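You operate a simulated robot arm through the tools that you are given. There is no shell and no other tool. Be economical: measure what you need, move in short steps, check, and stop when the job is done.

The job below is to be done with a simulated two-armed robot. You get a single attempt, and the scene is never put back.

JOB
Wipe up the spill on the table top by the fridge with the tea towel and put it back.

The check looks at the end state, three seconds after you hand in, the way a careful person would. Anything else that was tipped, shoved, dropped, spilled or broken makes it a failure. Flat cloth is picked up by pressing the open fingertips on it (5 to 10 N) and closing them slowly along it; thin cloth reads only 2 to 8 mm in the jaws.

ROBOT AND FRAMES
Two 7-joint arms with two-finger parallel grippers on one trunk, on a base that drives. Base frame: it is fixed to the floor where the robot stands at the start and does not move with it; the origin is under the middle of the robot, x ahead of it, y to its left, z up. Lengths are in cm, angles in degrees, forces in N, time in s.
The left shoulder is at the start at [6, 18.9, 107.8], the right one opposite. Payload 3.43 kg a hand.
The tool frame of a hand sits at the grasp point between the pads (the TCP): z along the fingers, y along the line on which they close. The tips reach 3 cm beyond it. The gripper opens to 9.4 cm. The fingers are 2.8 cm wide and 1 cm thick; the gripper's body (5 by 9.6 cm) begins 5.5 cm behind the TCP.
Orientation is told as [roll, pitch, yaw] about the base's x, y, z axes, in that order, counted from this pose: with the fingers straight down and closing along the base's y, the tool's x points along the base's -x, its y along +y and its z along -z.

CONTROLS
- The arms move only by the tool drive_tool. It takes "left_plan", "right_plan" or both (then of equal length, played together; a hand with none holds still); each is a list that holds one entry, the list of rows, each a list of 7 numbers: the shift along the tool's x, y, z in units of 25 mm (1.0 is 25 mm), then the turn, a rotation vector about the tool's x, y, z in units of 4 degrees (1.0 is 4 degrees), then the opening, from 0 (shut) to 1 (fully open). In form: [[[tx, ty, tz, wx, wy, wz, grip], ...]]. A call has 1 to 10 rows; each row shifts and turns the commanded pose from where the row before left it, along the tool's axes as they then stand. A call with a number of a shift or a turn outside -1 to 1 is refused whole. Each row takes 0.2 s and may step no farther than 5 cm and 8.6 degrees from the row before; otherwise, or with a gripper value out of range, the whole call is refused. Where a pose cannot be reached the arm comes as near as it can. A force on the tool above 40 N (or 10 N above the force at the start of the call, whichever is more), or a blocked arm, ends the call early, and 0.2 s more pass. The fingers move at their own pace (about 15.3 cm/s each) and stop on an object; they squeeze with about 22 N. The grip force told is the motor's: it shows also when the fingers shut on nothing. Time passes only in rows, and 0.2 s behind the last, so rows that do not move let the fingers close. The reply holds the time, the measured pose of the TCP, the force on the tool along the base axes, the opening and the grip force, in the units named above and with some noise, with the torque about the TCP (base axes, N m) and any sound that the robot's microphone picked up.
- Cameras (640 x 400 px; columns grow to the right, rows downward): "scene" is now at [0.92, 1.48, 161.84]; the picture's right is [0.20, -0.98, 0.00], its down [-0.81, -0.17, -0.56] and it looks along [0.55, 0.11, -0.83] (base axes); focal length 295 px, centre (320, 200). "left" rides on the left gripper at [7.6, -1.4, -10.2] in its tool frame; the picture's right is [0.18, 0.98, 0.00], its down [-0.75, 0.14, -0.64] and it looks along [-0.63, 0.12, 0.77] (tool axes); focal length 243 px, centre (320, 200). "right" rides on the right gripper at [7.6, 1.4, -10.3] in its tool frame; the picture's right is [-0.18, 0.98, 0.00], its down [-0.75, -0.14, -0.64] and it looks along [-0.63, -0.12, 0.77] (tool axes); focal length 243 px, centre (320, 200). There is no depth. A picture from a camera that has moved, and an enlarged one, comes with that camera's place and axes in the base frame and with its lens.
- grab_frame(camera): a new picture of that camera. The clock stands still meanwhile.
- move_column(by): slides the trunk up (or, below 0, down) by that many cm; the arms and the scene camera ride with it, the base frame stays. It gives what a move gives, with no picture.
- roll_base(legs): drives the robot by 1 to 6 legs, each [ahead, left, turn to the left] in cm, cm and degrees, along the robot's own axes; the way and the turn of a leg run together, so that a leg with both is an arc; at most 150 cm and 180 degrees a leg. The arms and the cameras ride along, it lands a little off, and it stops where it bumps. It gives what a move gives.
- turn_head(pan, tilt): turns the head with the scene camera to pan (to the left, within 86 degrees either way) and tilt (down, from -29 to 69), counted from straight ahead of the robot. It gives what a move gives.
- inspect(camera, box): a new picture of the part [left, top, right, bottom] of that camera's present view, enlarged. The clock stands still meanwhile.
- close_job(): hands the job in; it is judged then, once.

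Go step by step. Nothing tells you exact positions but the pictures and the camera data: compare them with the known pose of the tool, close in by small moves and look again before you grip or let go. The budget is 120 turns and 92 pictures, counting those below and the enlarged ones. Unless the task says otherwise, let go and move clear before handing in, and close with one line.

The tools are called after "Call:" as name(argument=value, ...) on one line, values as JSON. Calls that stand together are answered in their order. drive_tool: Moves the arms, as the interface text tells. Its arguments: {"type":"object","properties":{"left_plan":{"type":"array","items":{"type":"array","items":{"type":"array","items":{"type":"number"}}}},"right_plan":{"type":"array","items":{"type":"array","items":{"type":"array","items":{"type":"number"}}}}},"required":[]} The other tools are called the same way: move_column (by) slides the trunk up or down; roll_base (legs) drives the base; turn_head (pan, tilt) turns the head that bears the scene camera; grab_frame (camera) takes a picture; inspect (camera, box) takes an enlarged picture of a part of a camera's view; close_job () hands the job in.

At the start:

```text
time_s: 0.0
left_eef_pos: [30.76, 39.11, 93.68]
left_tcp_rot: [0.0, 0.1, 0.1]
left_wrist_force: [-0.4, 0.4, 0.2]
left_moment: [0.01, -0.03, 0.0]
left_finger_gap: 9.41
left_finger_force: 0.1
right_eef_pos: [34.73, 3.91, 97.66]
right_tcp_rot: [0.0, 0.0, 0.0]
right_wrist_force: [-0.5, -0.1, -0.3]
right_moment: [0.01, 0.01, 0.01]
right_finger_gap: 9.43
right_finger_force: 0.1
trunk travel left (down, up): [-75.0, 24.0]
robot x, y, heading: [0.03, -0.17, -0.2]
head pan, tilt: [11.8, 56.0]
```

scene: 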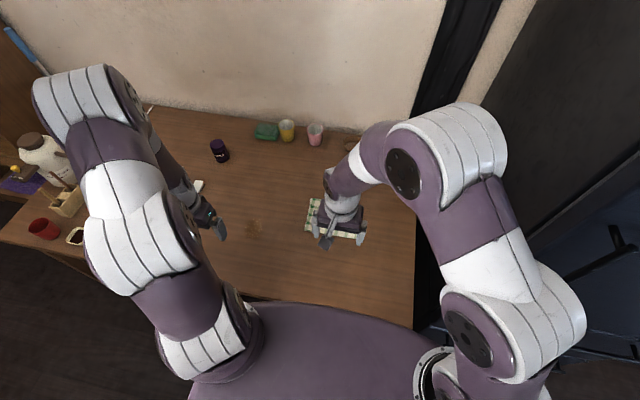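
right: 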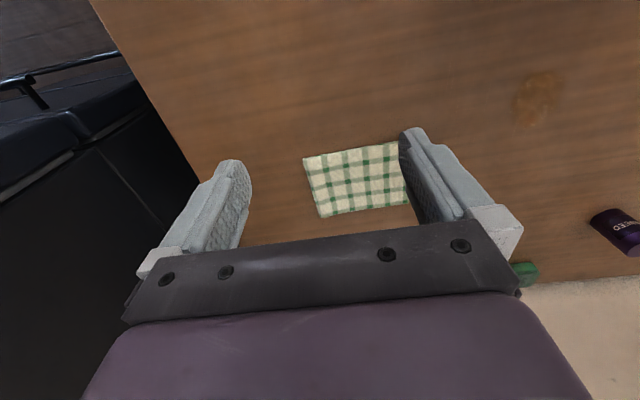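
left: 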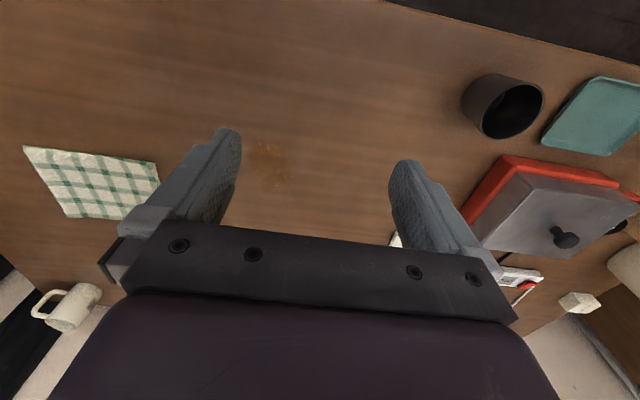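

The spill triangulates to about (44, 34) on a table top at z≈71. The folded towel lies at about (54, 6.5), roughly 14 by 15 cm. I'll take closer looks before moving.

Call:
inspect(camera="right", box=[240, 60, 640, 300])

Call:
inspect(camera="scene", box=[140, 90, 460, 290])

Call:
inspect(camera="left", box=[0, 60, 400, 310])

```text
1.60 times, centred on (440, 180) of right
camera zoom: at [27.1, 5.36, 108.07], right [0.18, 0.98, 0.0], down [0.75, -0.14, 0.64], along [0.63, -0.12, -0.77], focal length 388 px, centre (128, 232)
```

zoom: 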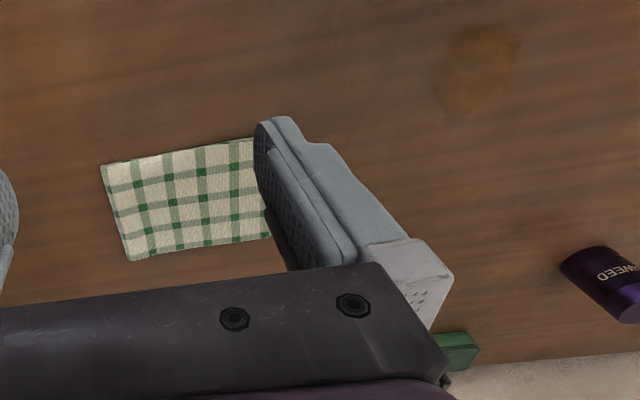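

```text
2.00 times, centred on (300, 190) of scene
camera zoom: at [0.92, 1.48, 161.84], right [0.2, -0.98, 0.0], down [-0.81, -0.17, -0.56], along [0.55, 0.11, -0.83], focal length 590 px, centre (360, 220)
```

zoom: 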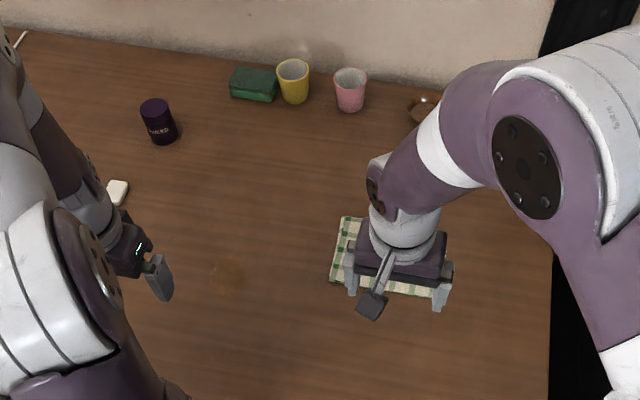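

```text
1.60 times, centred on (200, 185) of left
camera zoom: at [23.07, 37.58, 103.76], right [-0.18, 0.98, 0.0], down [0.75, 0.14, 0.64], along [0.63, 0.12, -0.77], focal length 388 px, centre (512, 224)
```

zoom: 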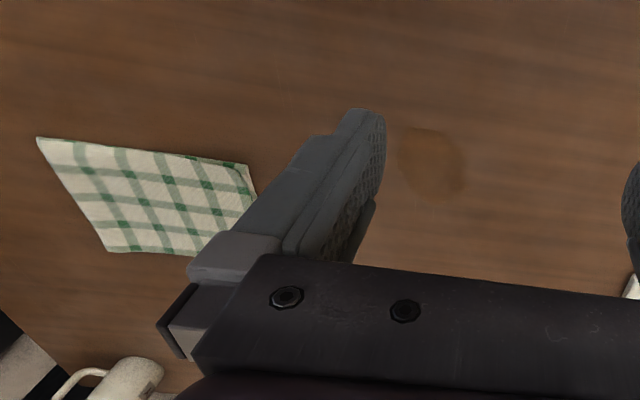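

The towel is a thin folded cloth and the spill is about 7 cm wide. I'll draw the right hand back and up to clear the space, then use the left hand for the whole job.

Call:
drive_tool(right_plan=[[[0.8, -0.6, -0.6, 0, 0, 0, 0], [0.8, -0.6, -0.6, 0, 0, 0, 0], [0.8, -0.6, -0.6, 0, 0, 0, 0], [0.8, -0.6, -0.6, 0, 0, 0, 0], [0.8, -0.6, -0.6, 0, 0, 0, 0]]])

Call:
grab_frame(camera="scene")

```text
time_s: 1.2
left_eef_pos: [30.71, 38.99, 93.73]
left_tcp_rot: [0.0, 0.0, 0.0]
left_wrist_force: [0.1, -0.3, 1.1]
left_moment: [0.03, 0.0, 0.01]
left_finger_gap: 9.39
left_finger_force: 0.0
right_eef_pos: [24.5, -3.67, 105.27]
right_tcp_rot: [-0.1, -0.1, 0.0]
right_wrist_force: [-0.4, -0.4, 0.2]
right_moment: [-0.01, -0.03, -0.01]
right_finger_gap: 0.0
right_finger_force: 21.5
trunk travel left (down, up): [-75.0, 24.0]
robot x, y, heading: [-0.24, 0.03, -0.1]
head pan, tilt: [11.8, 56.0]
```

```text
85 pictures are left
camera scene: at [0.79, 1.38, 161.84], right [0.2, -0.98, 0.0], down [-0.81, -0.17, -0.56], along [0.55, 0.12, -0.83], focal length 295 px, centre (320, 200)
```

scene: 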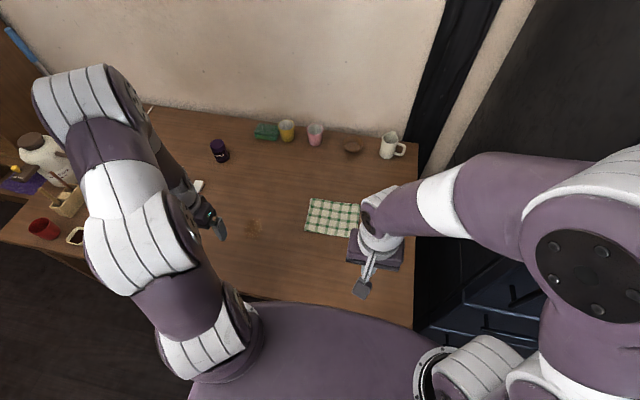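

The right hand is clear of the towel, and the whole towel is visible. I'll lift the right hand a bit more and bring the left hand over the towel.

Call:
drive_tool(left_plan=[[[0, 0, 0, 0, 0, 0, 1], [0, 0, 0, 0, 0, 0, 1], [-0.7, -1, 0.1, 0, 0, 0, 1], [-0.7, -1, 0.1, 0, 0, 0, 1], [-0.7, -1, 0.1, 0, 0, 0, 1], [-0.7, -1, 0.1, 0, 0, 0, 1], [-0.7, -1, 0.1, 0, 0, 0, 1], [-0.7, -1, 0.1, 0, 0, 0, 1], [-0.7, -1, 0.1, 0, 0, 0, 1], [-0.7, -1, 0.1, 0, 0, 0, 1]]], right_plan=[[[0.2, -0.5, -0.8, 0, 0, 0, 0], [0.2, -0.5, -0.8, 0, 0, 0, 0], [0.2, -0.5, -0.8, 0, 0, 0, 0], [0.2, -0.5, -0.8, 0, 0, 0, 0], [0, 0, 0, 0, 0, 0, 0], [0, 0, 0, 0, 0, 0, 0], [0, 0, 0, 0, 0, 0, 0], [0, 0, 0, 0, 0, 0, 0], [0, 0, 0, 0, 0, 0, 0], [0, 0, 0, 0, 0, 0, 0]]])

Call:
grab_frame(camera="left")

Call:
grab_frame(camera="scene")

```text
time_s: 3.4
left_eef_pos: [44.95, 18.97, 91.58]
left_tcp_rot: [0.1, 0.0, 0.0]
left_wrist_force: [0.0, 0.0, 0.2]
left_moment: [0.02, 0.0, -0.02]
left_finger_gap: 9.39
left_finger_force: 0.1
right_eef_pos: [22.62, -8.64, 113.21]
right_tcp_rot: [0.1, 0.0, 0.0]
right_wrist_force: [-0.6, -0.1, 0.0]
right_moment: [0.02, 0.0, 0.02]
right_finger_gap: 0.0
right_finger_force: 21.8
trunk travel left (down, up): [-75.0, 24.0]
robot x, y, heading: [-0.08, -0.06, -0.3]
head pan, tilt: [11.8, 56.0]
```

```text
84 pictures are left
camera left: at [37.24, 17.52, 101.73], right [-0.18, 0.98, 0.0], down [0.75, 0.14, 0.64], along [0.63, 0.12, -0.77], focal length 243 px, centre (320, 200)
```

left: 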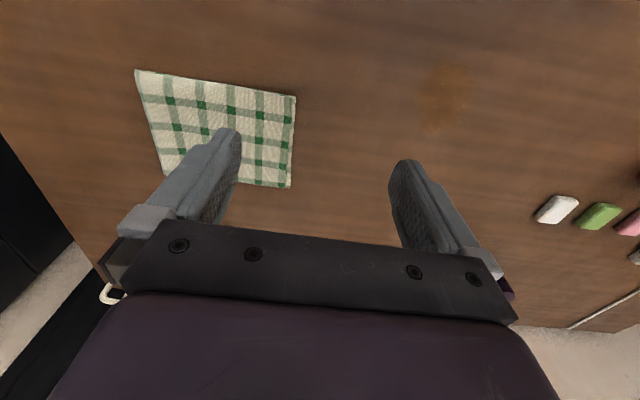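

```text
83 pictures are left
camera scene: at [1.0, 1.38, 161.85], right [0.2, -0.98, 0.0], down [-0.81, -0.17, -0.56], along [0.55, 0.12, -0.83], focal length 295 px, centre (320, 200)
```

scene: 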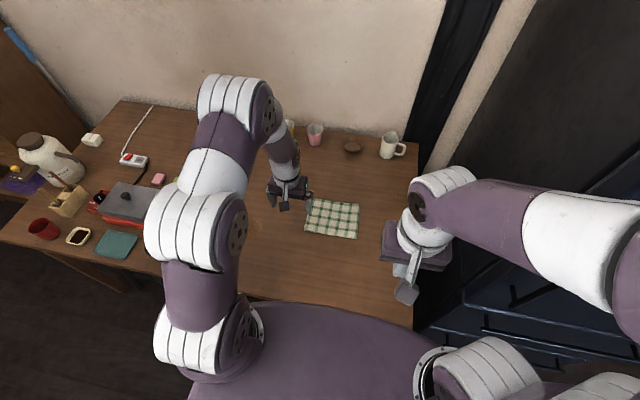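

The towel spans x 47–61 and y −1.5 to 17, centred near (54, 7.7). The spill spans x 39.5–48 and y 30.5–37.5. I'll lower the left hand over the towel's centre with the fingers partly open.

Call:
drive_tool(left_plan=[[[-0.72, -0.9, 0.5, 0, 0, 0, 0.5], [-0.72, -0.9, 0.8, 0, 0, 0, 0.5], [-0.72, -0.9, 0.8, 0, 0, 0, 0.5], [-0.72, -0.9, 0.8, 0, 0, 0, 0.5], [-0.72, -0.9, 0.8, 0, 0, 0, 0.5], [0, 0, 0.8, 0, 0, 0, 0.5], [0, 0, 0, 0, 0, 0, 0.5]]])

Call:
grab_frame(camera="left")

Call:
grab_frame(camera="scene")

```text
time_s: 5.0
left_eef_pos: [53.76, 7.75, 80.38]
left_tcp_rot: [0.0, 0.0, 0.1]
left_wrist_force: [0.5, 0.7, 0.0]
left_moment: [-0.02, 0.01, -0.01]
left_finger_gap: 4.71
left_finger_force: 0.1
right_eef_pos: [22.58, -8.54, 113.17]
right_tcp_rot: [0.0, 0.0, 0.0]
right_wrist_force: [-0.5, -0.4, 0.6]
right_moment: [0.0, -0.02, -0.02]
right_finger_gap: 0.0
right_finger_force: 21.7
trunk travel left (down, up): [-75.0, 24.0]
robot x, y, heading: [-0.03, 0.61, 0.1]
head pan, tilt: [11.8, 56.0]
```

```text
82 pictures are left
camera left: at [46.04, 6.21, 90.45], right [-0.18, 0.98, 0.0], down [0.75, 0.14, 0.64], along [0.63, 0.12, -0.77], focal length 243 px, centre (320, 200)
```

left: 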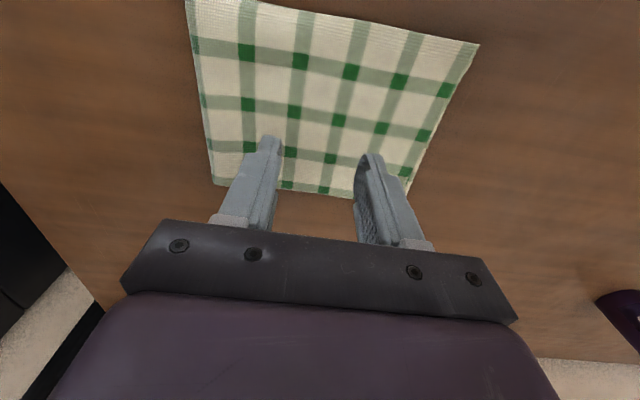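

```text
81 pictures are left
camera scene: at [0.91, 1.44, 161.85], right [0.2, -0.98, 0.0], down [-0.81, -0.17, -0.56], along [0.55, 0.11, -0.83], focal length 295 px, centre (320, 200)
```

scene: 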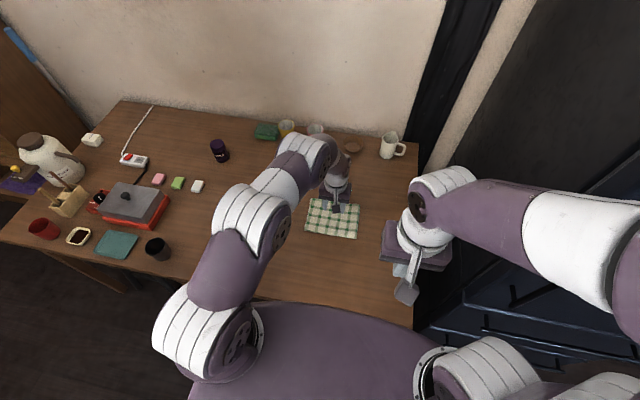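

The hand is over the towel's centre. I'll descend to just above contact.

Call:
drive_tool(left_plan=[[[0, 0, 0.8, 0, 0, 0, 0.5], [0, 0, 0.8, 0, 0, 0, 0.5], [0, 0, 0.4, 0, 0, 0, 0.5], [0, 0, 0.2, 0, 0, 0, 0.5], [0, 0, 0, 0, 0, 0, 0.5]]])

```text
time_s: 6.2
left_eef_pos: [53.83, 7.86, 75.3]
left_tcp_rot: [0.0, -0.6, 0.1]
left_wrist_force: [-0.7, 3.4, 31.0]
left_moment: [0.16, 0.1, -0.02]
left_finger_gap: 4.67
left_finger_force: 0.0
right_eef_pos: [22.28, -8.57, 113.34]
right_tcp_rot: [0.0, -0.2, -0.1]
right_wrist_force: [-0.7, -0.6, -0.4]
right_moment: [-0.01, 0.0, -0.03]
right_finger_gap: 0.0
right_finger_force: 22.1
trunk travel left (down, up): [-75.0, 24.0]
robot x, y, heading: [-0.02, -0.17, 0.0]
head pan, tilt: [11.8, 56.0]
```

Contact came early at 31 N, which is too firm. I'll ease off to 5–10 N.

Call:
drive_tool(left_plan=[[[0, 0, -0.12, 0, 0, 0, 0.5], [0, 0, 0, 0, 0, 0, 0.5]]])

```text
time_s: 6.8
left_eef_pos: [53.8, 7.77, 75.31]
left_tcp_rot: [0.0, -0.1, -0.1]
left_wrist_force: [5.3, 1.1, 20.4]
left_moment: [0.06, -0.11, 0.0]
left_finger_gap: 4.7
left_finger_force: 0.1
right_eef_pos: [22.49, -8.44, 113.17]
right_tcp_rot: [0.0, -0.1, 0.0]
right_wrist_force: [0.9, -0.1, -0.5]
right_moment: [0.02, 0.0, -0.04]
right_finger_gap: 0.0
right_finger_force: 22.3
trunk travel left (down, up): [-75.0, 24.0]
robot x, y, heading: [0.08, 0.05, 0.1]
head pan, tilt: [11.8, 56.0]
```

Call:
drive_tool(left_plan=[[[0, 0, -0.13, 0, 0, 0, 0.5], [0, 0, 0, 0, 0, 0, 0.5]]])

```text
time_s: 7.4
left_eef_pos: [53.62, 7.85, 75.41]
left_tcp_rot: [0.2, 0.2, 0.0]
left_wrist_force: [-0.1, -0.1, 1.7]
left_moment: [-0.03, 0.01, -0.02]
left_finger_gap: 4.71
left_finger_force: 0.0
right_eef_pos: [22.71, -8.58, 113.27]
right_tcp_rot: [0.0, -0.1, 0.0]
right_wrist_force: [0.1, -0.4, -0.7]
right_moment: [-0.01, -0.01, -0.01]
right_finger_gap: 0.0
right_finger_force: 21.6
trunk travel left (down, up): [-75.0, 24.0]
robot x, y, heading: [-0.05, -0.12, -0.2]
head pan, tilt: [11.8, 56.0]
```

That gave 1.7 N. I'll press slightly and close slowly.

Call:
drive_tool(left_plan=[[[0, 0, 0.07, 0, 0, 0, 0.5], [0, 0, 0, 0, 0, 0, 0.45], [0, 0, 0, 0, 0, 0, 0.4], [0, 0, 0, 0, 0, 0, 0.35]]])

```text
time_s: 8.4
left_eef_pos: [53.69, 7.93, 75.36]
left_tcp_rot: [0.0, 0.0, 0.0]
left_wrist_force: [0.2, 0.0, 3.0]
left_moment: [-0.06, 0.03, -0.01]
left_finger_gap: 3.27
left_finger_force: 0.0
right_eef_pos: [22.55, -8.6, 113.28]
right_tcp_rot: [0.0, 0.1, 0.0]
right_wrist_force: [0.1, -0.3, 0.3]
right_moment: [0.0, 0.01, 0.02]
right_finger_gap: 0.0
right_finger_force: 21.8
trunk travel left (down, up): [-75.0, 24.0]
robot x, y, heading: [-0.16, 0.02, 0.0]
head pan, tilt: [11.8, 56.0]
```

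Call:
drive_tool(left_plan=[[[0, 0, 0.06, 0, 0, 0, 0.35], [0, 0, 0, 0, 0, 0, 0.32]]])

Call:
inspect(camera="left", box=[160, 60, 480, 260])

```text
time_s: 9.0
left_eef_pos: [53.77, 7.92, 75.23]
left_tcp_rot: [0.0, -0.1, 0.0]
left_wrist_force: [-0.3, 0.3, 9.5]
left_moment: [0.0, 0.01, -0.02]
left_finger_gap: 2.9
left_finger_force: 0.1
right_eef_pos: [22.61, -8.54, 113.38]
right_tcp_rot: [-0.1, -0.2, 0.1]
right_wrist_force: [-0.8, -0.5, -0.1]
right_moment: [0.01, 0.0, 0.01]
right_finger_gap: 0.03
right_finger_force: 21.7
trunk travel left (down, up): [-75.0, 24.0]
robot x, y, heading: [-0.22, -0.25, 0.1]
head pan, tilt: [11.8, 56.0]
```

```text
2.00 times, centred on (320, 160) of left
camera zoom: at [46.0, 6.29, 85.41], right [-0.18, 0.98, 0.0], down [0.75, 0.14, 0.64], along [0.63, 0.12, -0.77], focal length 485 px, centre (320, 280)
```

zoom: 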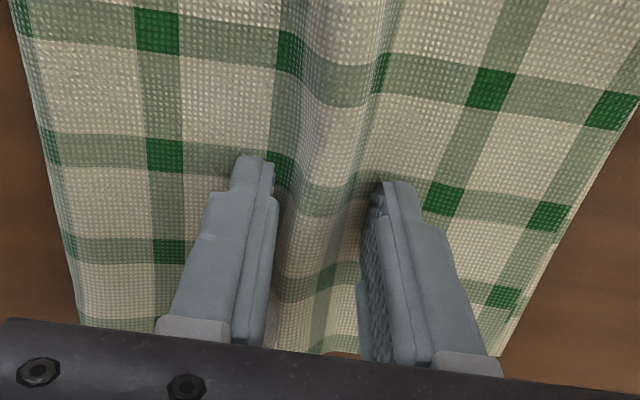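

The cloth is gathering into a fold between the fingers at about 9 N. I'll keep closing slowly.

Call:
drive_tool(left_plan=[[[0, 0, 0, 0, 0, 0, 0.27], [0, 0, 0, 0, 0, 0, 0.22], [0, 0, 0, 0, 0, 0, 0.17], [0, 0, 0, 0, 0, 0, 0.12], [0, 0, 0, 0, 0, 0, 0.07], [0, 0, 0, 0, 0, 0, 0.0], [0, 0, 0, 0, 0, 0, 0.0]]])

Call:
grab_frame(camera="left")

```text
time_s: 10.6
left_eef_pos: [53.88, 7.69, 75.23]
left_tcp_rot: [0.0, -0.1, 0.0]
left_wrist_force: [1.0, -1.7, 14.0]
left_moment: [-0.02, 0.03, -0.01]
left_finger_gap: 0.94
left_finger_force: 21.4
right_eef_pos: [22.53, -8.54, 113.35]
right_tcp_rot: [0.0, -0.1, 0.0]
right_wrist_force: [-0.3, 0.8, 1.0]
right_moment: [0.01, 0.02, -0.03]
right_finger_gap: 0.01
right_finger_force: 21.6
trunk travel left (down, up): [-75.0, 24.0]
robot x, y, heading: [-0.38, 0.08, -0.1]
head pan, tilt: [11.8, 56.0]
```

```text
79 pictures are left
camera left: at [45.97, 6.27, 85.4], right [-0.18, 0.98, 0.0], down [0.75, 0.14, 0.64], along [0.63, 0.12, -0.77], focal length 243 px, centre (320, 200)
```

left: 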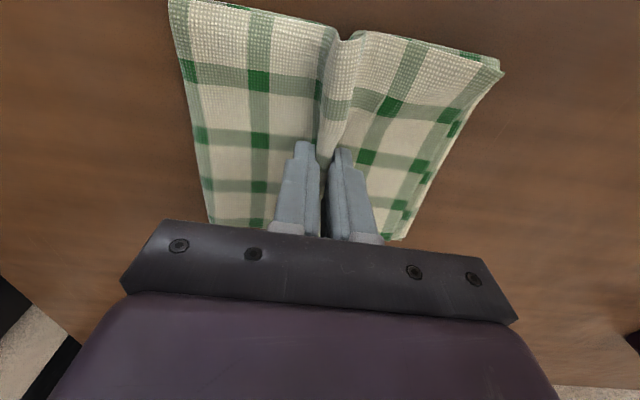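

Gripped, with both layers held at 9 mm. Now I'll slide it along the table toward the spill with light pressure.

Call:
drive_tool(left_plan=[[[0, 0, -0.08, 0, 0, 0, 0], [0.2, 0.5, 0, 0, 0, 0, 0], [0.2, 0.5, 0, 0, 0, 0, 0], [0.2, 0.5, 0, 0, 0, 0, 0], [0.2, 0.5, 0, 0, 0, 0, 0], [0, 0, 0, 0, 0, 0, 0]]])

Call:
grab_frame(camera="left")

```text
time_s: 12.0
left_eef_pos: [51.75, 12.87, 75.38]
left_tcp_rot: [0.0, 0.0, -0.1]
left_wrist_force: [-1.2, -0.4, 2.1]
left_moment: [-0.01, 0.03, -0.01]
left_finger_gap: 0.9
left_finger_force: 22.3
right_eef_pos: [22.73, -8.59, 113.21]
right_tcp_rot: [0.0, 0.0, 0.0]
right_wrist_force: [-0.3, 0.0, 0.2]
right_moment: [0.02, -0.01, 0.0]
right_finger_gap: 0.0
right_finger_force: 22.4
trunk travel left (down, up): [-75.0, 24.0]
robot x, y, heading: [0.17, 0.06, -0.2]
head pan, tilt: [11.8, 56.0]
```

```text
78 pictures are left
camera left: at [44.0, 11.35, 85.5], right [-0.18, 0.98, 0.0], down [0.75, 0.14, 0.64], along [0.63, 0.12, -0.77], focal length 243 px, centre (320, 200)
```

left: 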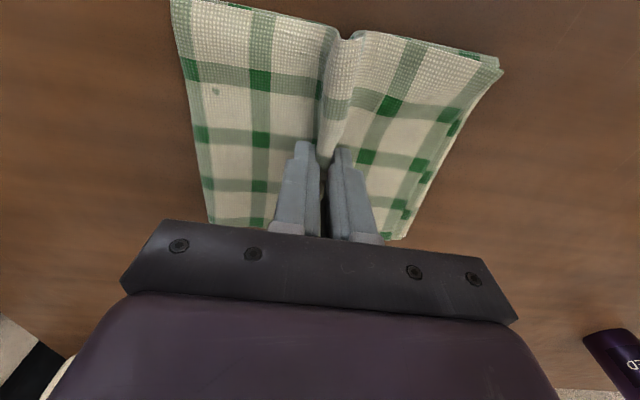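

The towel slides along intact. Moving on to the spill.

Call:
drive_tool(left_plan=[[[0.31, 0.85, 0, 0, 0, 0, 0], [0.31, 0.85, 0, 0, 0, 0, 0], [0.31, 0.85, 0, 0, 0, 0, 0], [0.31, 0.85, 0, 0, 0, 0, 0], [0.31, 0.85, 0, 0, 0, 0, 0], [0.31, 0.85, 0, 0, 0, 0, 0], [0.31, 0.85, 0, 0, 0, 0, 0], [0.31, 0.85, 0, 0, 0, 0, 0], [0.31, 0.85, 0, 0, 0, 0, 0], [0.31, 0.85, 0, 0, 0, 0, 0]]])

Call:
grab_frame(camera="left")

Call:
grab_frame(camera="scene")

```text
time_s: 14.2
left_eef_pos: [44.12, 33.95, 75.52]
left_tcp_rot: [0.0, 0.1, 0.1]
left_wrist_force: [1.1, -0.8, 1.8]
left_moment: [-0.08, -0.01, 0.0]
left_finger_gap: 0.9
left_finger_force: 21.8
right_eef_pos: [22.62, -8.52, 113.17]
right_tcp_rot: [-0.1, 0.0, 0.0]
right_wrist_force: [0.4, 0.9, 0.3]
right_moment: [-0.01, 0.01, 0.02]
right_finger_gap: 0.01
right_finger_force: 22.5
trunk travel left (down, up): [-75.0, 24.0]
robot x, y, heading: [-0.2, 0.3, -0.0]
head pan, tilt: [11.8, 56.0]
```

```text
77 pictures are left
camera left: at [36.23, 32.56, 85.48], right [-0.18, 0.98, 0.0], down [0.75, 0.14, 0.64], along [0.63, 0.12, -0.77], focal length 243 px, centre (320, 200)
```

left: 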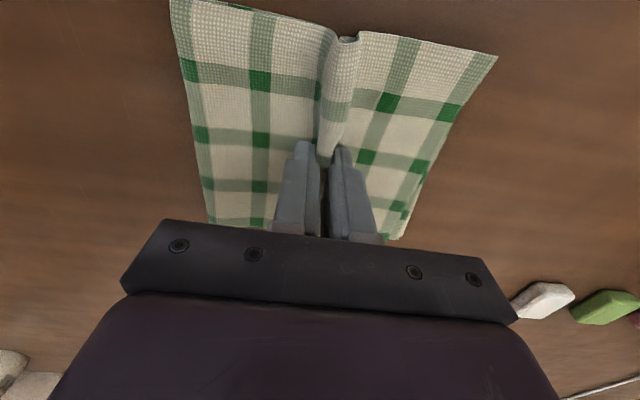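

```text
76 pictures are left
camera scene: at [0.87, 1.49, 161.85], right [0.2, -0.98, 0.0], down [-0.81, -0.17, -0.56], along [0.55, 0.11, -0.83], focal length 295 px, centre (320, 200)
```

scene: 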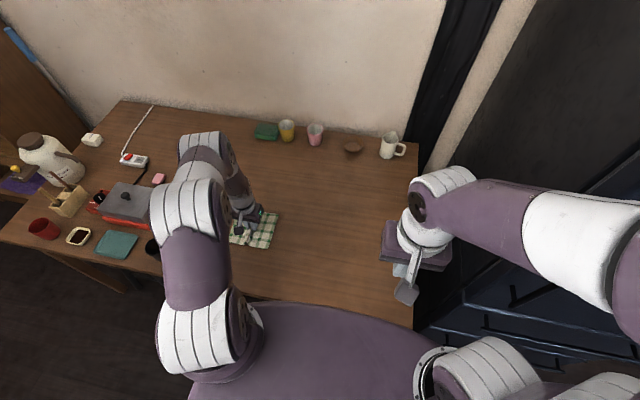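

The towel is over the spill. I'll press to about 10 N, then wipe.

Call:
drive_tool(left_plan=[[[0, 0, 0.1, 0, 0, 0, 0], [0, 0, 0.05, 0, 0, 0, 0]]])

```text
time_s: 14.8
left_eef_pos: [43.94, 33.96, 75.26]
left_tcp_rot: [0.3, -0.2, -0.1]
left_wrist_force: [-2.5, 2.0, 26.2]
left_moment: [0.04, 0.16, -0.03]
left_finger_gap: 0.89
left_finger_force: 22.1
right_eef_pos: [22.34, -8.64, 113.3]
right_tcp_rot: [0.1, -0.1, 0.1]
right_wrist_force: [-1.3, 0.0, -0.5]
right_moment: [-0.01, 0.02, -0.04]
right_finger_gap: 0.01
right_finger_force: 21.3
trunk travel left (down, up): [-75.0, 24.0]
robot x, y, heading: [-0.04, -0.52, -0.1]
head pan, tilt: [11.8, 56.0]
```

Call:
drive_tool(left_plan=[[[0, 0, -0.07, 0, 0, 0, 0], [0, 0.6, 0, 0, 0, 0, 0], [0, 0.6, 0, 0, 0, 0, 0], [0, -0.6, 0, 0, 0, 0, 0], [0, -0.6, 0, 0, 0, 0, 0], [0, -0.6, 0, 0, 0, 0, 0], [0, -0.6, 0, 0, 0, 0, 0], [0, 0.6, 0, 0, 0, 0, 0], [0, 0.6, 0, 0, 0, 0, 0]]])

```text
time_s: 16.8
left_eef_pos: [44.01, 34.09, 75.37]
left_tcp_rot: [0.0, 0.0, 0.0]
left_wrist_force: [0.6, -5.0, 11.8]
left_moment: [-0.17, 0.01, 0.02]
left_finger_gap: 0.89
left_finger_force: 22.0
right_eef_pos: [22.55, -8.72, 113.23]
right_tcp_rot: [0.0, -0.1, 0.1]
right_wrist_force: [-0.3, -0.6, -0.1]
right_moment: [-0.04, -0.02, -0.01]
right_finger_gap: 0.0
right_finger_force: 22.1
trunk travel left (down, up): [-75.0, 24.0]
robot x, y, heading: [-0.17, -0.07, 0.1]
head pan, tilt: [11.8, 56.0]
```

The pressure is good at 11.8 N. Next are strokes at the near and far sides of the spill.

Call:
drive_tool(left_plan=[[[0.6, 0, 0, 0, 0, 0, 0], [0.6, 0.6, 0, 0, 0, 0, 0], [0, 0.6, 0, 0, 0, 0, 0], [0, -0.8, 0, 0, 0, 0, 0], [0, -0.8, 0, 0, 0, 0, 0], [0, -0.8, 0, 0, 0, 0, 0], [0.4, 0, 0, 0, 0, 0, 0], [0, 0.8, 0, 0, 0, 0, 0], [0, 0.8, 0, 0, 0, 0, 0], [0, 0.8, 0, 0, 0, 0, 0]]])

Call:
drive_tool(left_plan=[[[-0.8, 0, 0, 0, 0, 0, 0], [-0.8, 0, 0, 0, 0, 0, 0], [-0.8, 0, 0, 0, 0, 0, 0], [-0.4, 0, 0, 0, 0, 0, 0], [0, -0.8, 0, 0, 0, 0, 0], [0, -0.8, 0, 0, 0, 0, 0], [0, -0.8, 0, 0, 0, 0, 0], [-0.4, 0, 0, 0, 0, 0, 0], [0, 0.8, 0, 0, 0, 0, 0], [0, 0.4, 0, 0, 0, 0, 0]]])

Call:
drive_tool(left_plan=[[[0.8, 0, 0, 0, 0, 0, 0], [0.8, 0, 0, 0, 0, 0, 0], [0.8, 0, 0, 0, 0, 0, 0], [0.8, -0.4, 0, 0, 0, 0, 0], [-0.8, -0.4, 0, 0, 0, 0, 0], [-0.8, 0, 0, 0, 0, 0, 0], [-0.8, 0, 0, 0, 0, 0, 0], [-0.8, 0.4, 0, 0, 0, 0, 0]]])

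Call:
grab_frame(camera="left")

```text
time_s: 19.0
left_eef_pos: [39.84, 36.92, 75.31]
left_tcp_rot: [0.1, -0.1, 0.0]
left_wrist_force: [0.6, -7.5, 16.1]
left_moment: [-0.22, 0.02, 0.01]
left_finger_gap: 0.93
left_finger_force: 21.9
right_eef_pos: [22.46, -8.75, 113.3]
right_tcp_rot: [0.2, -0.2, -0.1]
right_wrist_force: [0.1, 0.5, -0.6]
right_moment: [0.01, 0.02, 0.0]
right_finger_gap: 0.0
right_finger_force: 22.6
trunk travel left (down, up): [-75.0, 24.0]
robot x, y, heading: [-0.15, 0.1, -0.1]
head pan, tilt: [11.8, 56.0]
```

```text
time_s: 21.2
left_eef_pos: [48.01, 33.9, 75.32]
left_tcp_rot: [0.2, -0.2, 0.0]
left_wrist_force: [0.2, -7.6, 16.4]
left_moment: [-0.23, 0.03, 0.01]
left_finger_gap: 0.88
left_finger_force: 21.6
right_eef_pos: [22.56, -8.63, 113.21]
right_tcp_rot: [0.1, -0.2, 0.0]
right_wrist_force: [0.0, -0.5, -0.4]
right_moment: [-0.05, 0.01, 0.02]
right_finger_gap: 0.0
right_finger_force: 21.9
trunk travel left (down, up): [-75.0, 24.0]
robot x, y, heading: [0.01, -0.06, 0.1]
head pan, tilt: [11.8, 56.0]
```

```text
time_s: 23.0
left_eef_pos: [47.93, 32.84, 75.24]
left_tcp_rot: [0.1, 0.0, -0.1]
left_wrist_force: [-6.6, -3.8, 17.6]
left_moment: [-0.12, 0.23, 0.05]
left_finger_gap: 0.87
left_finger_force: 22.2
right_eef_pos: [22.52, -8.75, 113.27]
right_tcp_rot: [0.0, 0.0, 0.0]
right_wrist_force: [-0.6, -0.4, 0.4]
right_moment: [0.03, 0.01, 0.04]
right_finger_gap: 0.0
right_finger_force: 22.1
trunk travel left (down, up): [-75.0, 24.0]
robot x, y, heading: [-0.01, 0.06, -0.0]
head pan, tilt: [11.8, 56.0]
```

```text
75 pictures are left
camera left: at [40.15, 31.37, 85.4], right [-0.18, 0.98, 0.0], down [0.75, 0.14, 0.64], along [0.63, 0.12, -0.77], focal length 243 px, centre (320, 200)
```

left: 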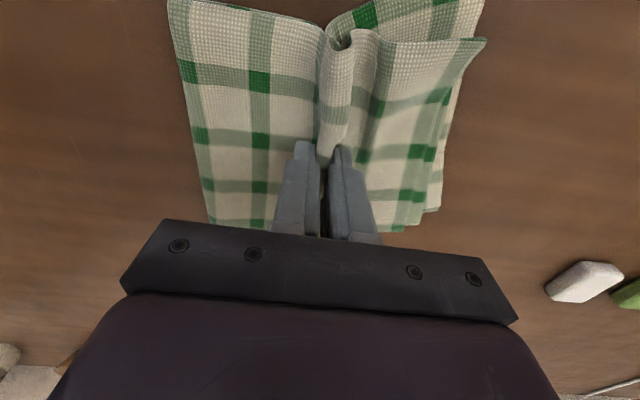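

The lower layer has shifted slightly. I'll ease the pressure and slide part way back to see whether the spill is gone.

Call:
drive_tool(left_plan=[[[0, 0, -0.1, 0, 0, 0, 0], [-0.1, -0.7, 0, 0, 0, 0, 0], [-0.1, -0.7, 0, 0, 0, 0, 0], [-0.1, -0.7, 0, 0, 0, 0, 0], [-0.1, -0.7, 0, 0, 0, 0, 0], [-0.1, -0.7, 0, 0, 0, 0, 0], [-0.1, -0.7, 0, 0, 0, 0, 0], [-0.1, -0.7, 0, 0, 0, 0, 0], [-0.1, -0.7, 0, 0, 0, 0, 0]]])

Call:
grab_frame(camera="left")

Call:
grab_frame(camera="scene")

```text
time_s: 25.0
left_eef_pos: [50.11, 19.08, 75.48]
left_tcp_rot: [0.0, 0.0, 0.0]
left_wrist_force: [-0.1, 0.6, 0.0]
left_moment: [0.05, -0.02, -0.05]
left_finger_gap: 0.85
left_finger_force: 22.3
right_eef_pos: [22.68, -8.57, 113.25]
right_tcp_rot: [0.1, 0.0, 0.1]
right_wrist_force: [-0.3, 0.0, 1.1]
right_moment: [-0.02, 0.04, 0.02]
right_finger_gap: 0.0
right_finger_force: 22.1
trunk travel left (down, up): [-75.0, 24.0]
robot x, y, heading: [0.08, -0.07, -0.1]
head pan, tilt: [11.8, 56.0]
```

```text
74 pictures are left
camera left: at [42.28, 17.47, 85.57], right [-0.18, 0.98, 0.0], down [0.75, 0.14, 0.64], along [0.63, 0.12, -0.77], focal length 243 px, centre (320, 200)
```

left: 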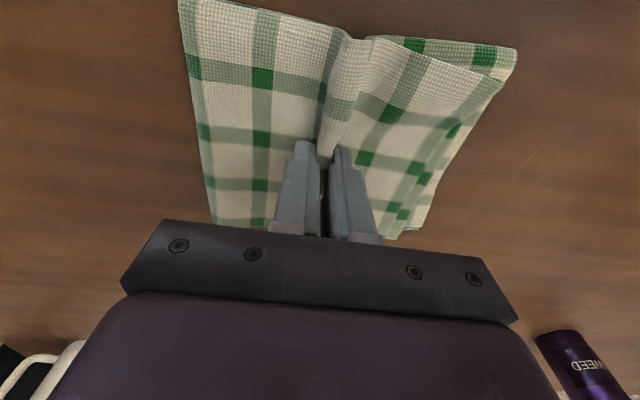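

```text
73 pictures are left
camera scene: at [0.92, 1.41, 161.84], right [0.2, -0.98, 0.0], down [-0.81, -0.17, -0.56], along [0.55, 0.11, -0.83], focal length 295 px, centre (320, 200)
```

scene: 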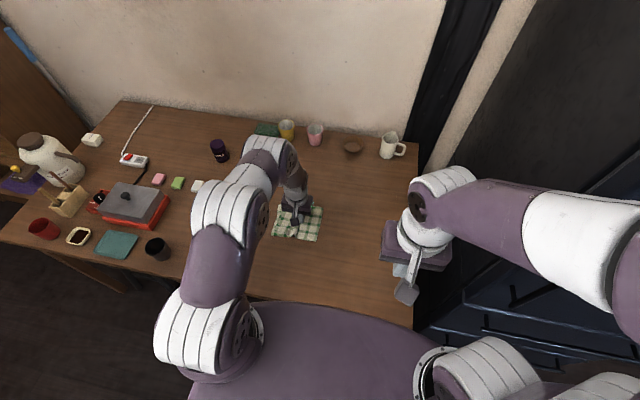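

Call:
inspect(camera="scene", box=[220, 180, 340, 260])

Call:
inspect(camera="left", box=[440, 0, 640, 130])

```text
5.00 times, centred on (280, 220) of scene
camera zoom: at [0.92, 1.41, 161.84], right [0.2, -0.98, 0.0], down [-0.81, -0.17, -0.56], along [0.55, 0.11, -0.83], focal length 1476 px, centre (520, 100)
```

zoom: 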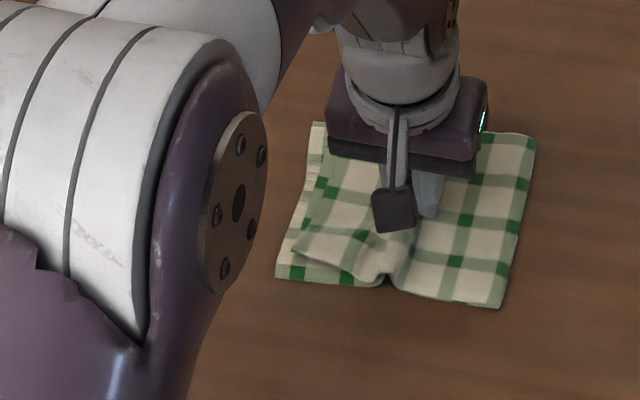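

```text
3.08 times, centred on (540, 65) of left
camera zoom: at [42.28, 17.47, 85.57], right [-0.18, 0.98, 0.0], down [0.75, 0.14, 0.64], along [0.63, 0.12, -0.77], focal length 746 px, centre (-357, 615)
```

zoom: 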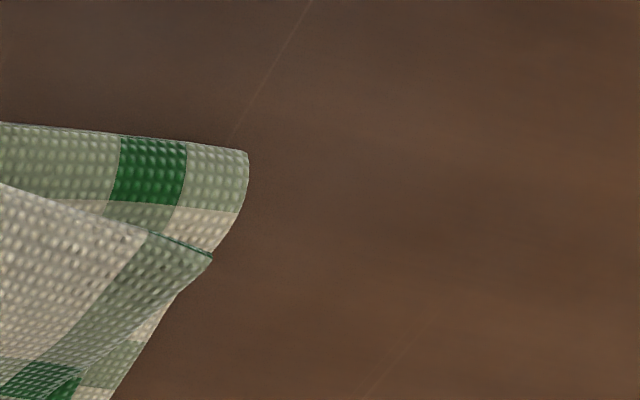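

The area near the spill looks clean so far. I'll slide the towel the rest of the way home.

Call:
drive_tool(left_plan=[[[-0.25, -0.75, 0, 0, 0, 0, 0], [-0.25, -0.75, 0, 0, 0, 0, 0], [-0.25, -0.75, 0, 0, 0, 0, 0], [-0.25, -0.75, 0, 0, 0, 0, 0], [-0.25, -0.75, 0, 0, 0, 0, 0], [-0.25, -0.75, 0, 0, 0, 0, 0]]])

Call:
inspect(camera="scene", box=[220, 170, 380, 270])

Call:
grab_frame(camera="left")

```text
time_s: 26.4
left_eef_pos: [53.62, 7.71, 75.51]
left_tcp_rot: [0.0, 0.0, 0.0]
left_wrist_force: [0.3, 0.0, -0.1]
left_moment: [0.03, 0.02, -0.02]
left_finger_gap: 0.88
left_finger_force: 21.6
right_eef_pos: [22.64, -8.49, 113.18]
right_tcp_rot: [0.1, 0.0, 0.0]
right_wrist_force: [-0.3, 0.3, -0.8]
right_moment: [-0.01, -0.01, 0.0]
right_finger_gap: 0.0
right_finger_force: 22.0
trunk travel left (down, up): [-75.0, 24.0]
robot x, y, heading: [-0.18, 0.27, -0.0]
head pan, tilt: [11.8, 56.0]
```

```text
4.00 times, centred on (300, 220) of scene
camera zoom: at [0.94, 1.41, 161.85], right [0.2, -0.98, 0.0], down [-0.81, -0.17, -0.56], along [0.55, 0.11, -0.83], focal length 1181 px, centre (400, 120)
```

zoom: 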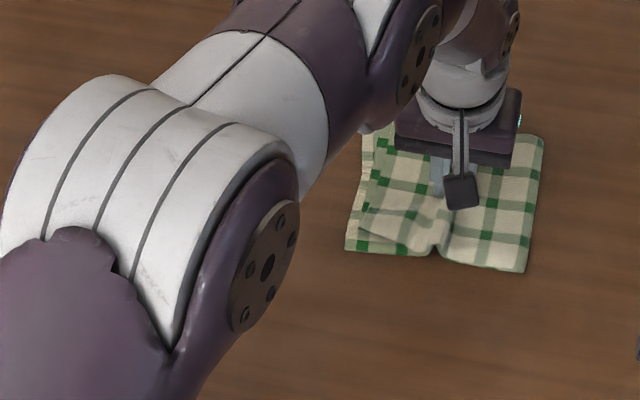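

```text
69 pictures are left
camera left: at [46.0, 6.19, 85.62], right [-0.18, 0.98, 0.0], down [0.75, 0.14, 0.64], along [0.63, 0.12, -0.77], focal length 243 px, centre (320, 200)
```

left: 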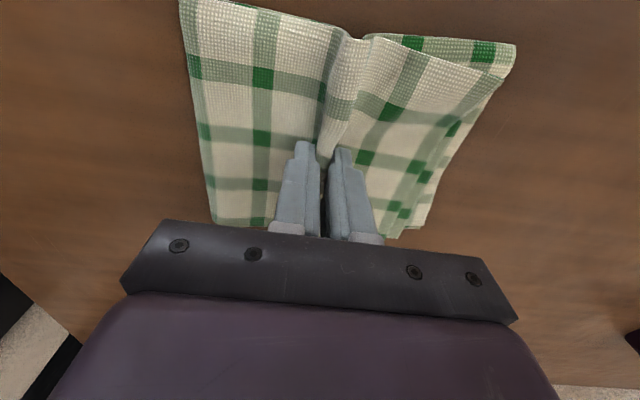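

The towel is back at its place. I'll check the spill spot with the right camera before releasing.

Call:
inspect(camera="right", box=[240, 40, 640, 290])

```text
1.60 times, centred on (440, 165) of right
camera zoom: at [15.06, -7.19, 123.51], right [0.18, 0.98, 0.0], down [0.75, -0.14, 0.64], along [0.63, -0.12, -0.77], focal length 388 px, centre (128, 256)
```

zoom: 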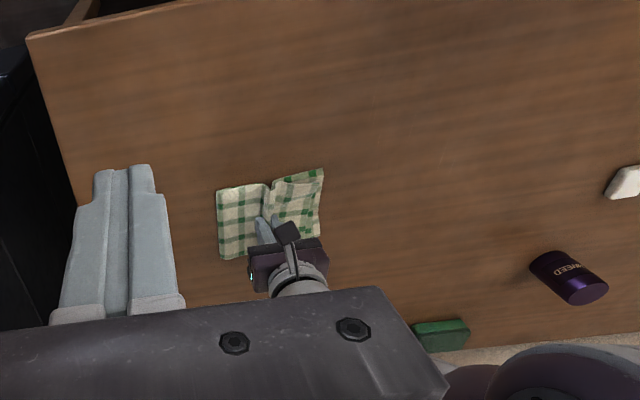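

The spill spot is clean. I'll press lightly and open slowly so the fold spreads flat again.

Call:
drive_tool(left_plan=[[[0, 0, 0.1, 0, 0, 0, 0], [0, 0, 0, 0, 0, 0, 0.1], [0, 0, 0, 0, 0, 0, 0.17], [0, 0, 0, 0, 0, 0, 0.24], [0, 0, 0, 0, 0, 0, 0.31], [0, 0, 0, 0, 0, 0, 0.38], [0, 0, 0, 0, 0, 0, 0.45], [0, 0, 0, 0, 0, 0, 0.5]]])

Call:
grab_frame(camera="left")

```text
time_s: 28.2
left_eef_pos: [53.68, 7.72, 75.37]
left_tcp_rot: [0.0, 0.0, 0.0]
left_wrist_force: [1.6, -0.4, 10.8]
left_moment: [-0.01, 0.02, -0.01]
left_finger_gap: 4.42
left_finger_force: 0.1
right_eef_pos: [22.62, -8.63, 113.27]
right_tcp_rot: [0.0, -0.1, 0.0]
right_wrist_force: [0.2, 0.2, -0.4]
right_moment: [0.01, 0.0, 0.02]
right_finger_gap: 0.01
right_finger_force: 22.7
trunk travel left (down, up): [-75.0, 24.0]
robot x, y, heading: [-0.26, 0.11, -0.1]
head pan, tilt: [11.8, 56.0]
```

```text
67 pictures are left
camera left: at [45.97, 6.23, 85.41], right [-0.18, 0.98, 0.0], down [0.75, 0.14, 0.64], along [0.63, 0.12, -0.77], focal length 243 px, centre (320, 200)
```

left: 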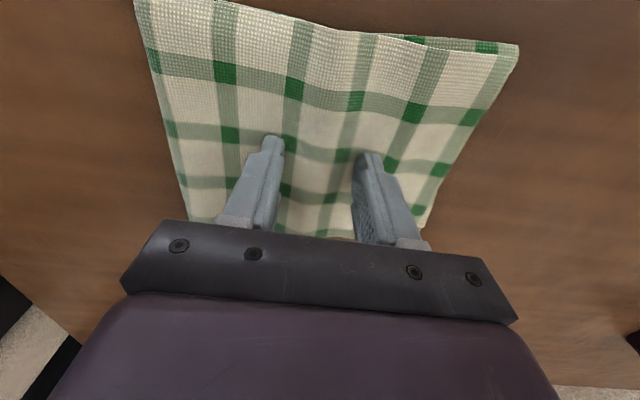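

The towel spread nicely. I'll lift straight up and look again.

Call:
drive_tool(left_plan=[[[0, 0, -0.1, 0, 0, 0, 0.5], [0, 0, -0.4, 0, 0, 0, 0.5], [0, 0, -0.8, 0, 0, 0, 0.5], [0, 0, -0.8, 0, 0, 0, 0.5], [0, 0, -1, 0, 0, 0, 0.5], [0, 0, -1, 0, 0, 0, 0.5], [0.6, 0.4, -1, 0, 0, 0, 0.5], [0.6, 0.4, -1, 0, 0, 0, 0.5]]])

Call:
grab_frame(camera="left")

```text
time_s: 30.0
left_eef_pos: [50.51, 9.75, 90.45]
left_tcp_rot: [-0.1, 0.1, 0.0]
left_wrist_force: [0.6, -0.3, 0.4]
left_moment: [0.0, -0.01, -0.02]
left_finger_gap: 4.69
left_finger_force: 0.0
right_eef_pos: [22.61, -8.54, 113.22]
right_tcp_rot: [0.0, -0.1, 0.0]
right_wrist_force: [-0.6, -0.7, 0.6]
right_moment: [0.0, 0.02, -0.02]
right_finger_gap: 0.0
right_finger_force: 22.1
trunk travel left (down, up): [-75.0, 24.0]
robot x, y, heading: [-0.08, -0.05, 0.2]
head pan, tilt: [11.8, 56.0]
```

```text
66 pictures are left
camera left: at [42.83, 8.3, 100.56], right [-0.18, 0.98, 0.0], down [0.75, 0.14, 0.64], along [0.63, 0.12, -0.77], focal length 243 px, centre (320, 200)
```

left: 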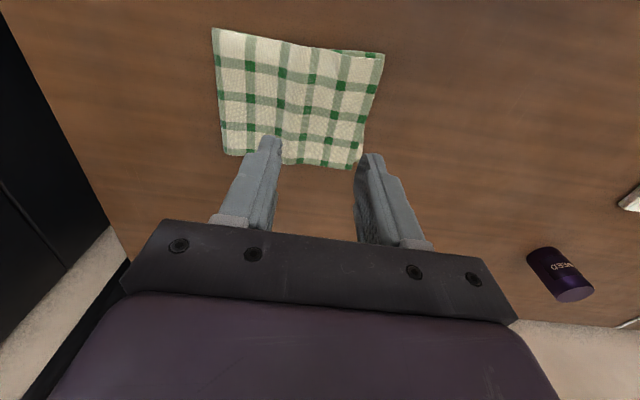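

The towel is flat and within about a centimetre of its original corners. I'll move the left arm clear and check the whole table.

Call:
drive_tool(left_plan=[[[0.8, 0.9, -0.3, 0, 0, 0, 0.5], [0.8, 0.9, -0.3, 0, 0, 0, 0.5], [0.8, 0.9, -0.3, 0, 0, 0, 0.5], [0.8, 0.9, -0.3, 0, 0, 0, 0.5], [0.8, 0.9, -0.3, 0, 0, 0, 0.5], [0.8, 0.9, -0.3, 0, 0, 0, 0.5], [0.8, 0.9, -0.3, 0, 0, 0, 0.5], [0.8, 0.9, -0.3, 0, 0, 0, 0.5], [0.6, 0.9, -0.3, 0, 0, 0, 0.5], [0.6, 0.9, -0.3, 0, 0, 0, 0.5]]])

Call:
grab_frame(camera="scene")

Call:
grab_frame(camera="left")

Call:
inspect(camera="scene", box=[220, 170, 380, 270])

```text
time_s: 32.2
left_eef_pos: [31.64, 32.31, 98.01]
left_tcp_rot: [0.0, 0.0, 0.0]
left_wrist_force: [-0.3, 0.8, -0.4]
left_moment: [-0.01, 0.02, 0.0]
left_finger_gap: 4.7
left_finger_force: 0.0
right_eef_pos: [22.63, -8.45, 113.25]
right_tcp_rot: [0.0, 0.1, 0.0]
right_wrist_force: [-0.3, -0.5, 0.6]
right_moment: [0.01, -0.01, 0.02]
right_finger_gap: 0.0
right_finger_force: 22.0
trunk travel left (down, up): [-75.0, 24.0]
robot x, y, heading: [-0.06, 0.4, 0.2]
head pan, tilt: [11.8, 56.0]
```

```text
65 pictures are left
camera scene: at [0.84, 1.53, 161.84], right [0.2, -0.98, 0.0], down [-0.81, -0.17, -0.56], along [0.55, 0.11, -0.83], focal length 295 px, centre (320, 200)
```

scene: 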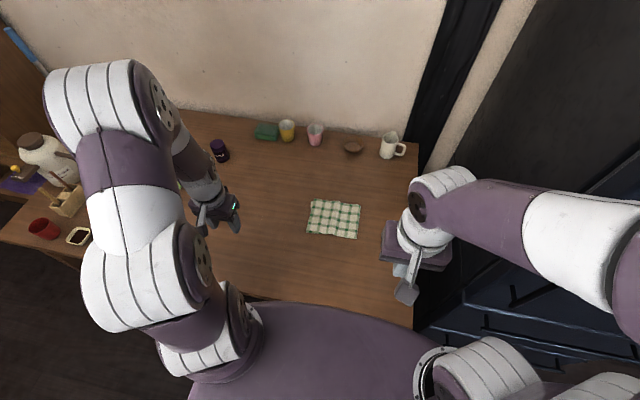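

```text
64 pictures are left
camera left: at [23.92, 30.79, 108.09], right [-0.18, 0.98, 0.0], down [0.75, 0.14, 0.64], along [0.63, 0.12, -0.77], focal length 243 px, centre (320, 200)
```

left: 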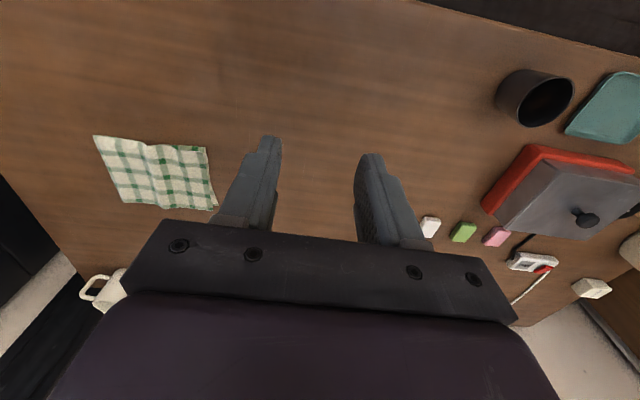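

```text
4.00 times, centred on (300, 220) of scene
camera zoom: at [0.84, 1.53, 161.84], right [0.2, -0.98, 0.0], down [-0.81, -0.17, -0.56], along [0.55, 0.11, -0.83], focal length 1181 px, centre (400, 120)
```

zoom: 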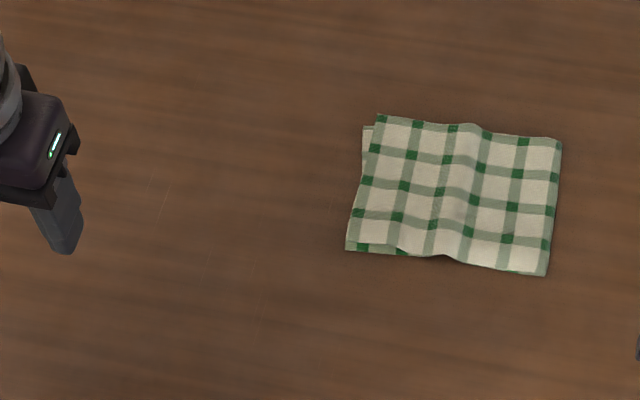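

The spill is gone in the scene view and the towel is back and flat. I'll take one closer look at the spill spot.

Call:
inspect(camera="left", box=[220, 60, 420, 200])

```text
2.86 times, centred on (320, 130) of left
camera zoom: at [23.92, 30.79, 108.09], right [-0.18, 0.98, 0.0], down [0.75, 0.14, 0.64], along [0.63, 0.12, -0.77], focal length 693 px, centre (320, 400)
```

zoom: 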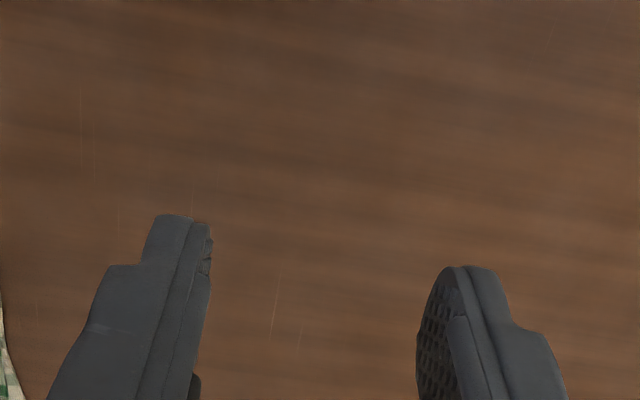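

The table is clean where the spill was, and both hands are clear of everything, so I'm handing in.

Call:
close_job()

```text
The job is handed in.
```

I wiped up the spill and put the tea towel back flat, within about 1.5 cm of where it was; its lower layer shows slightly at one edge, and nothing else was moved.
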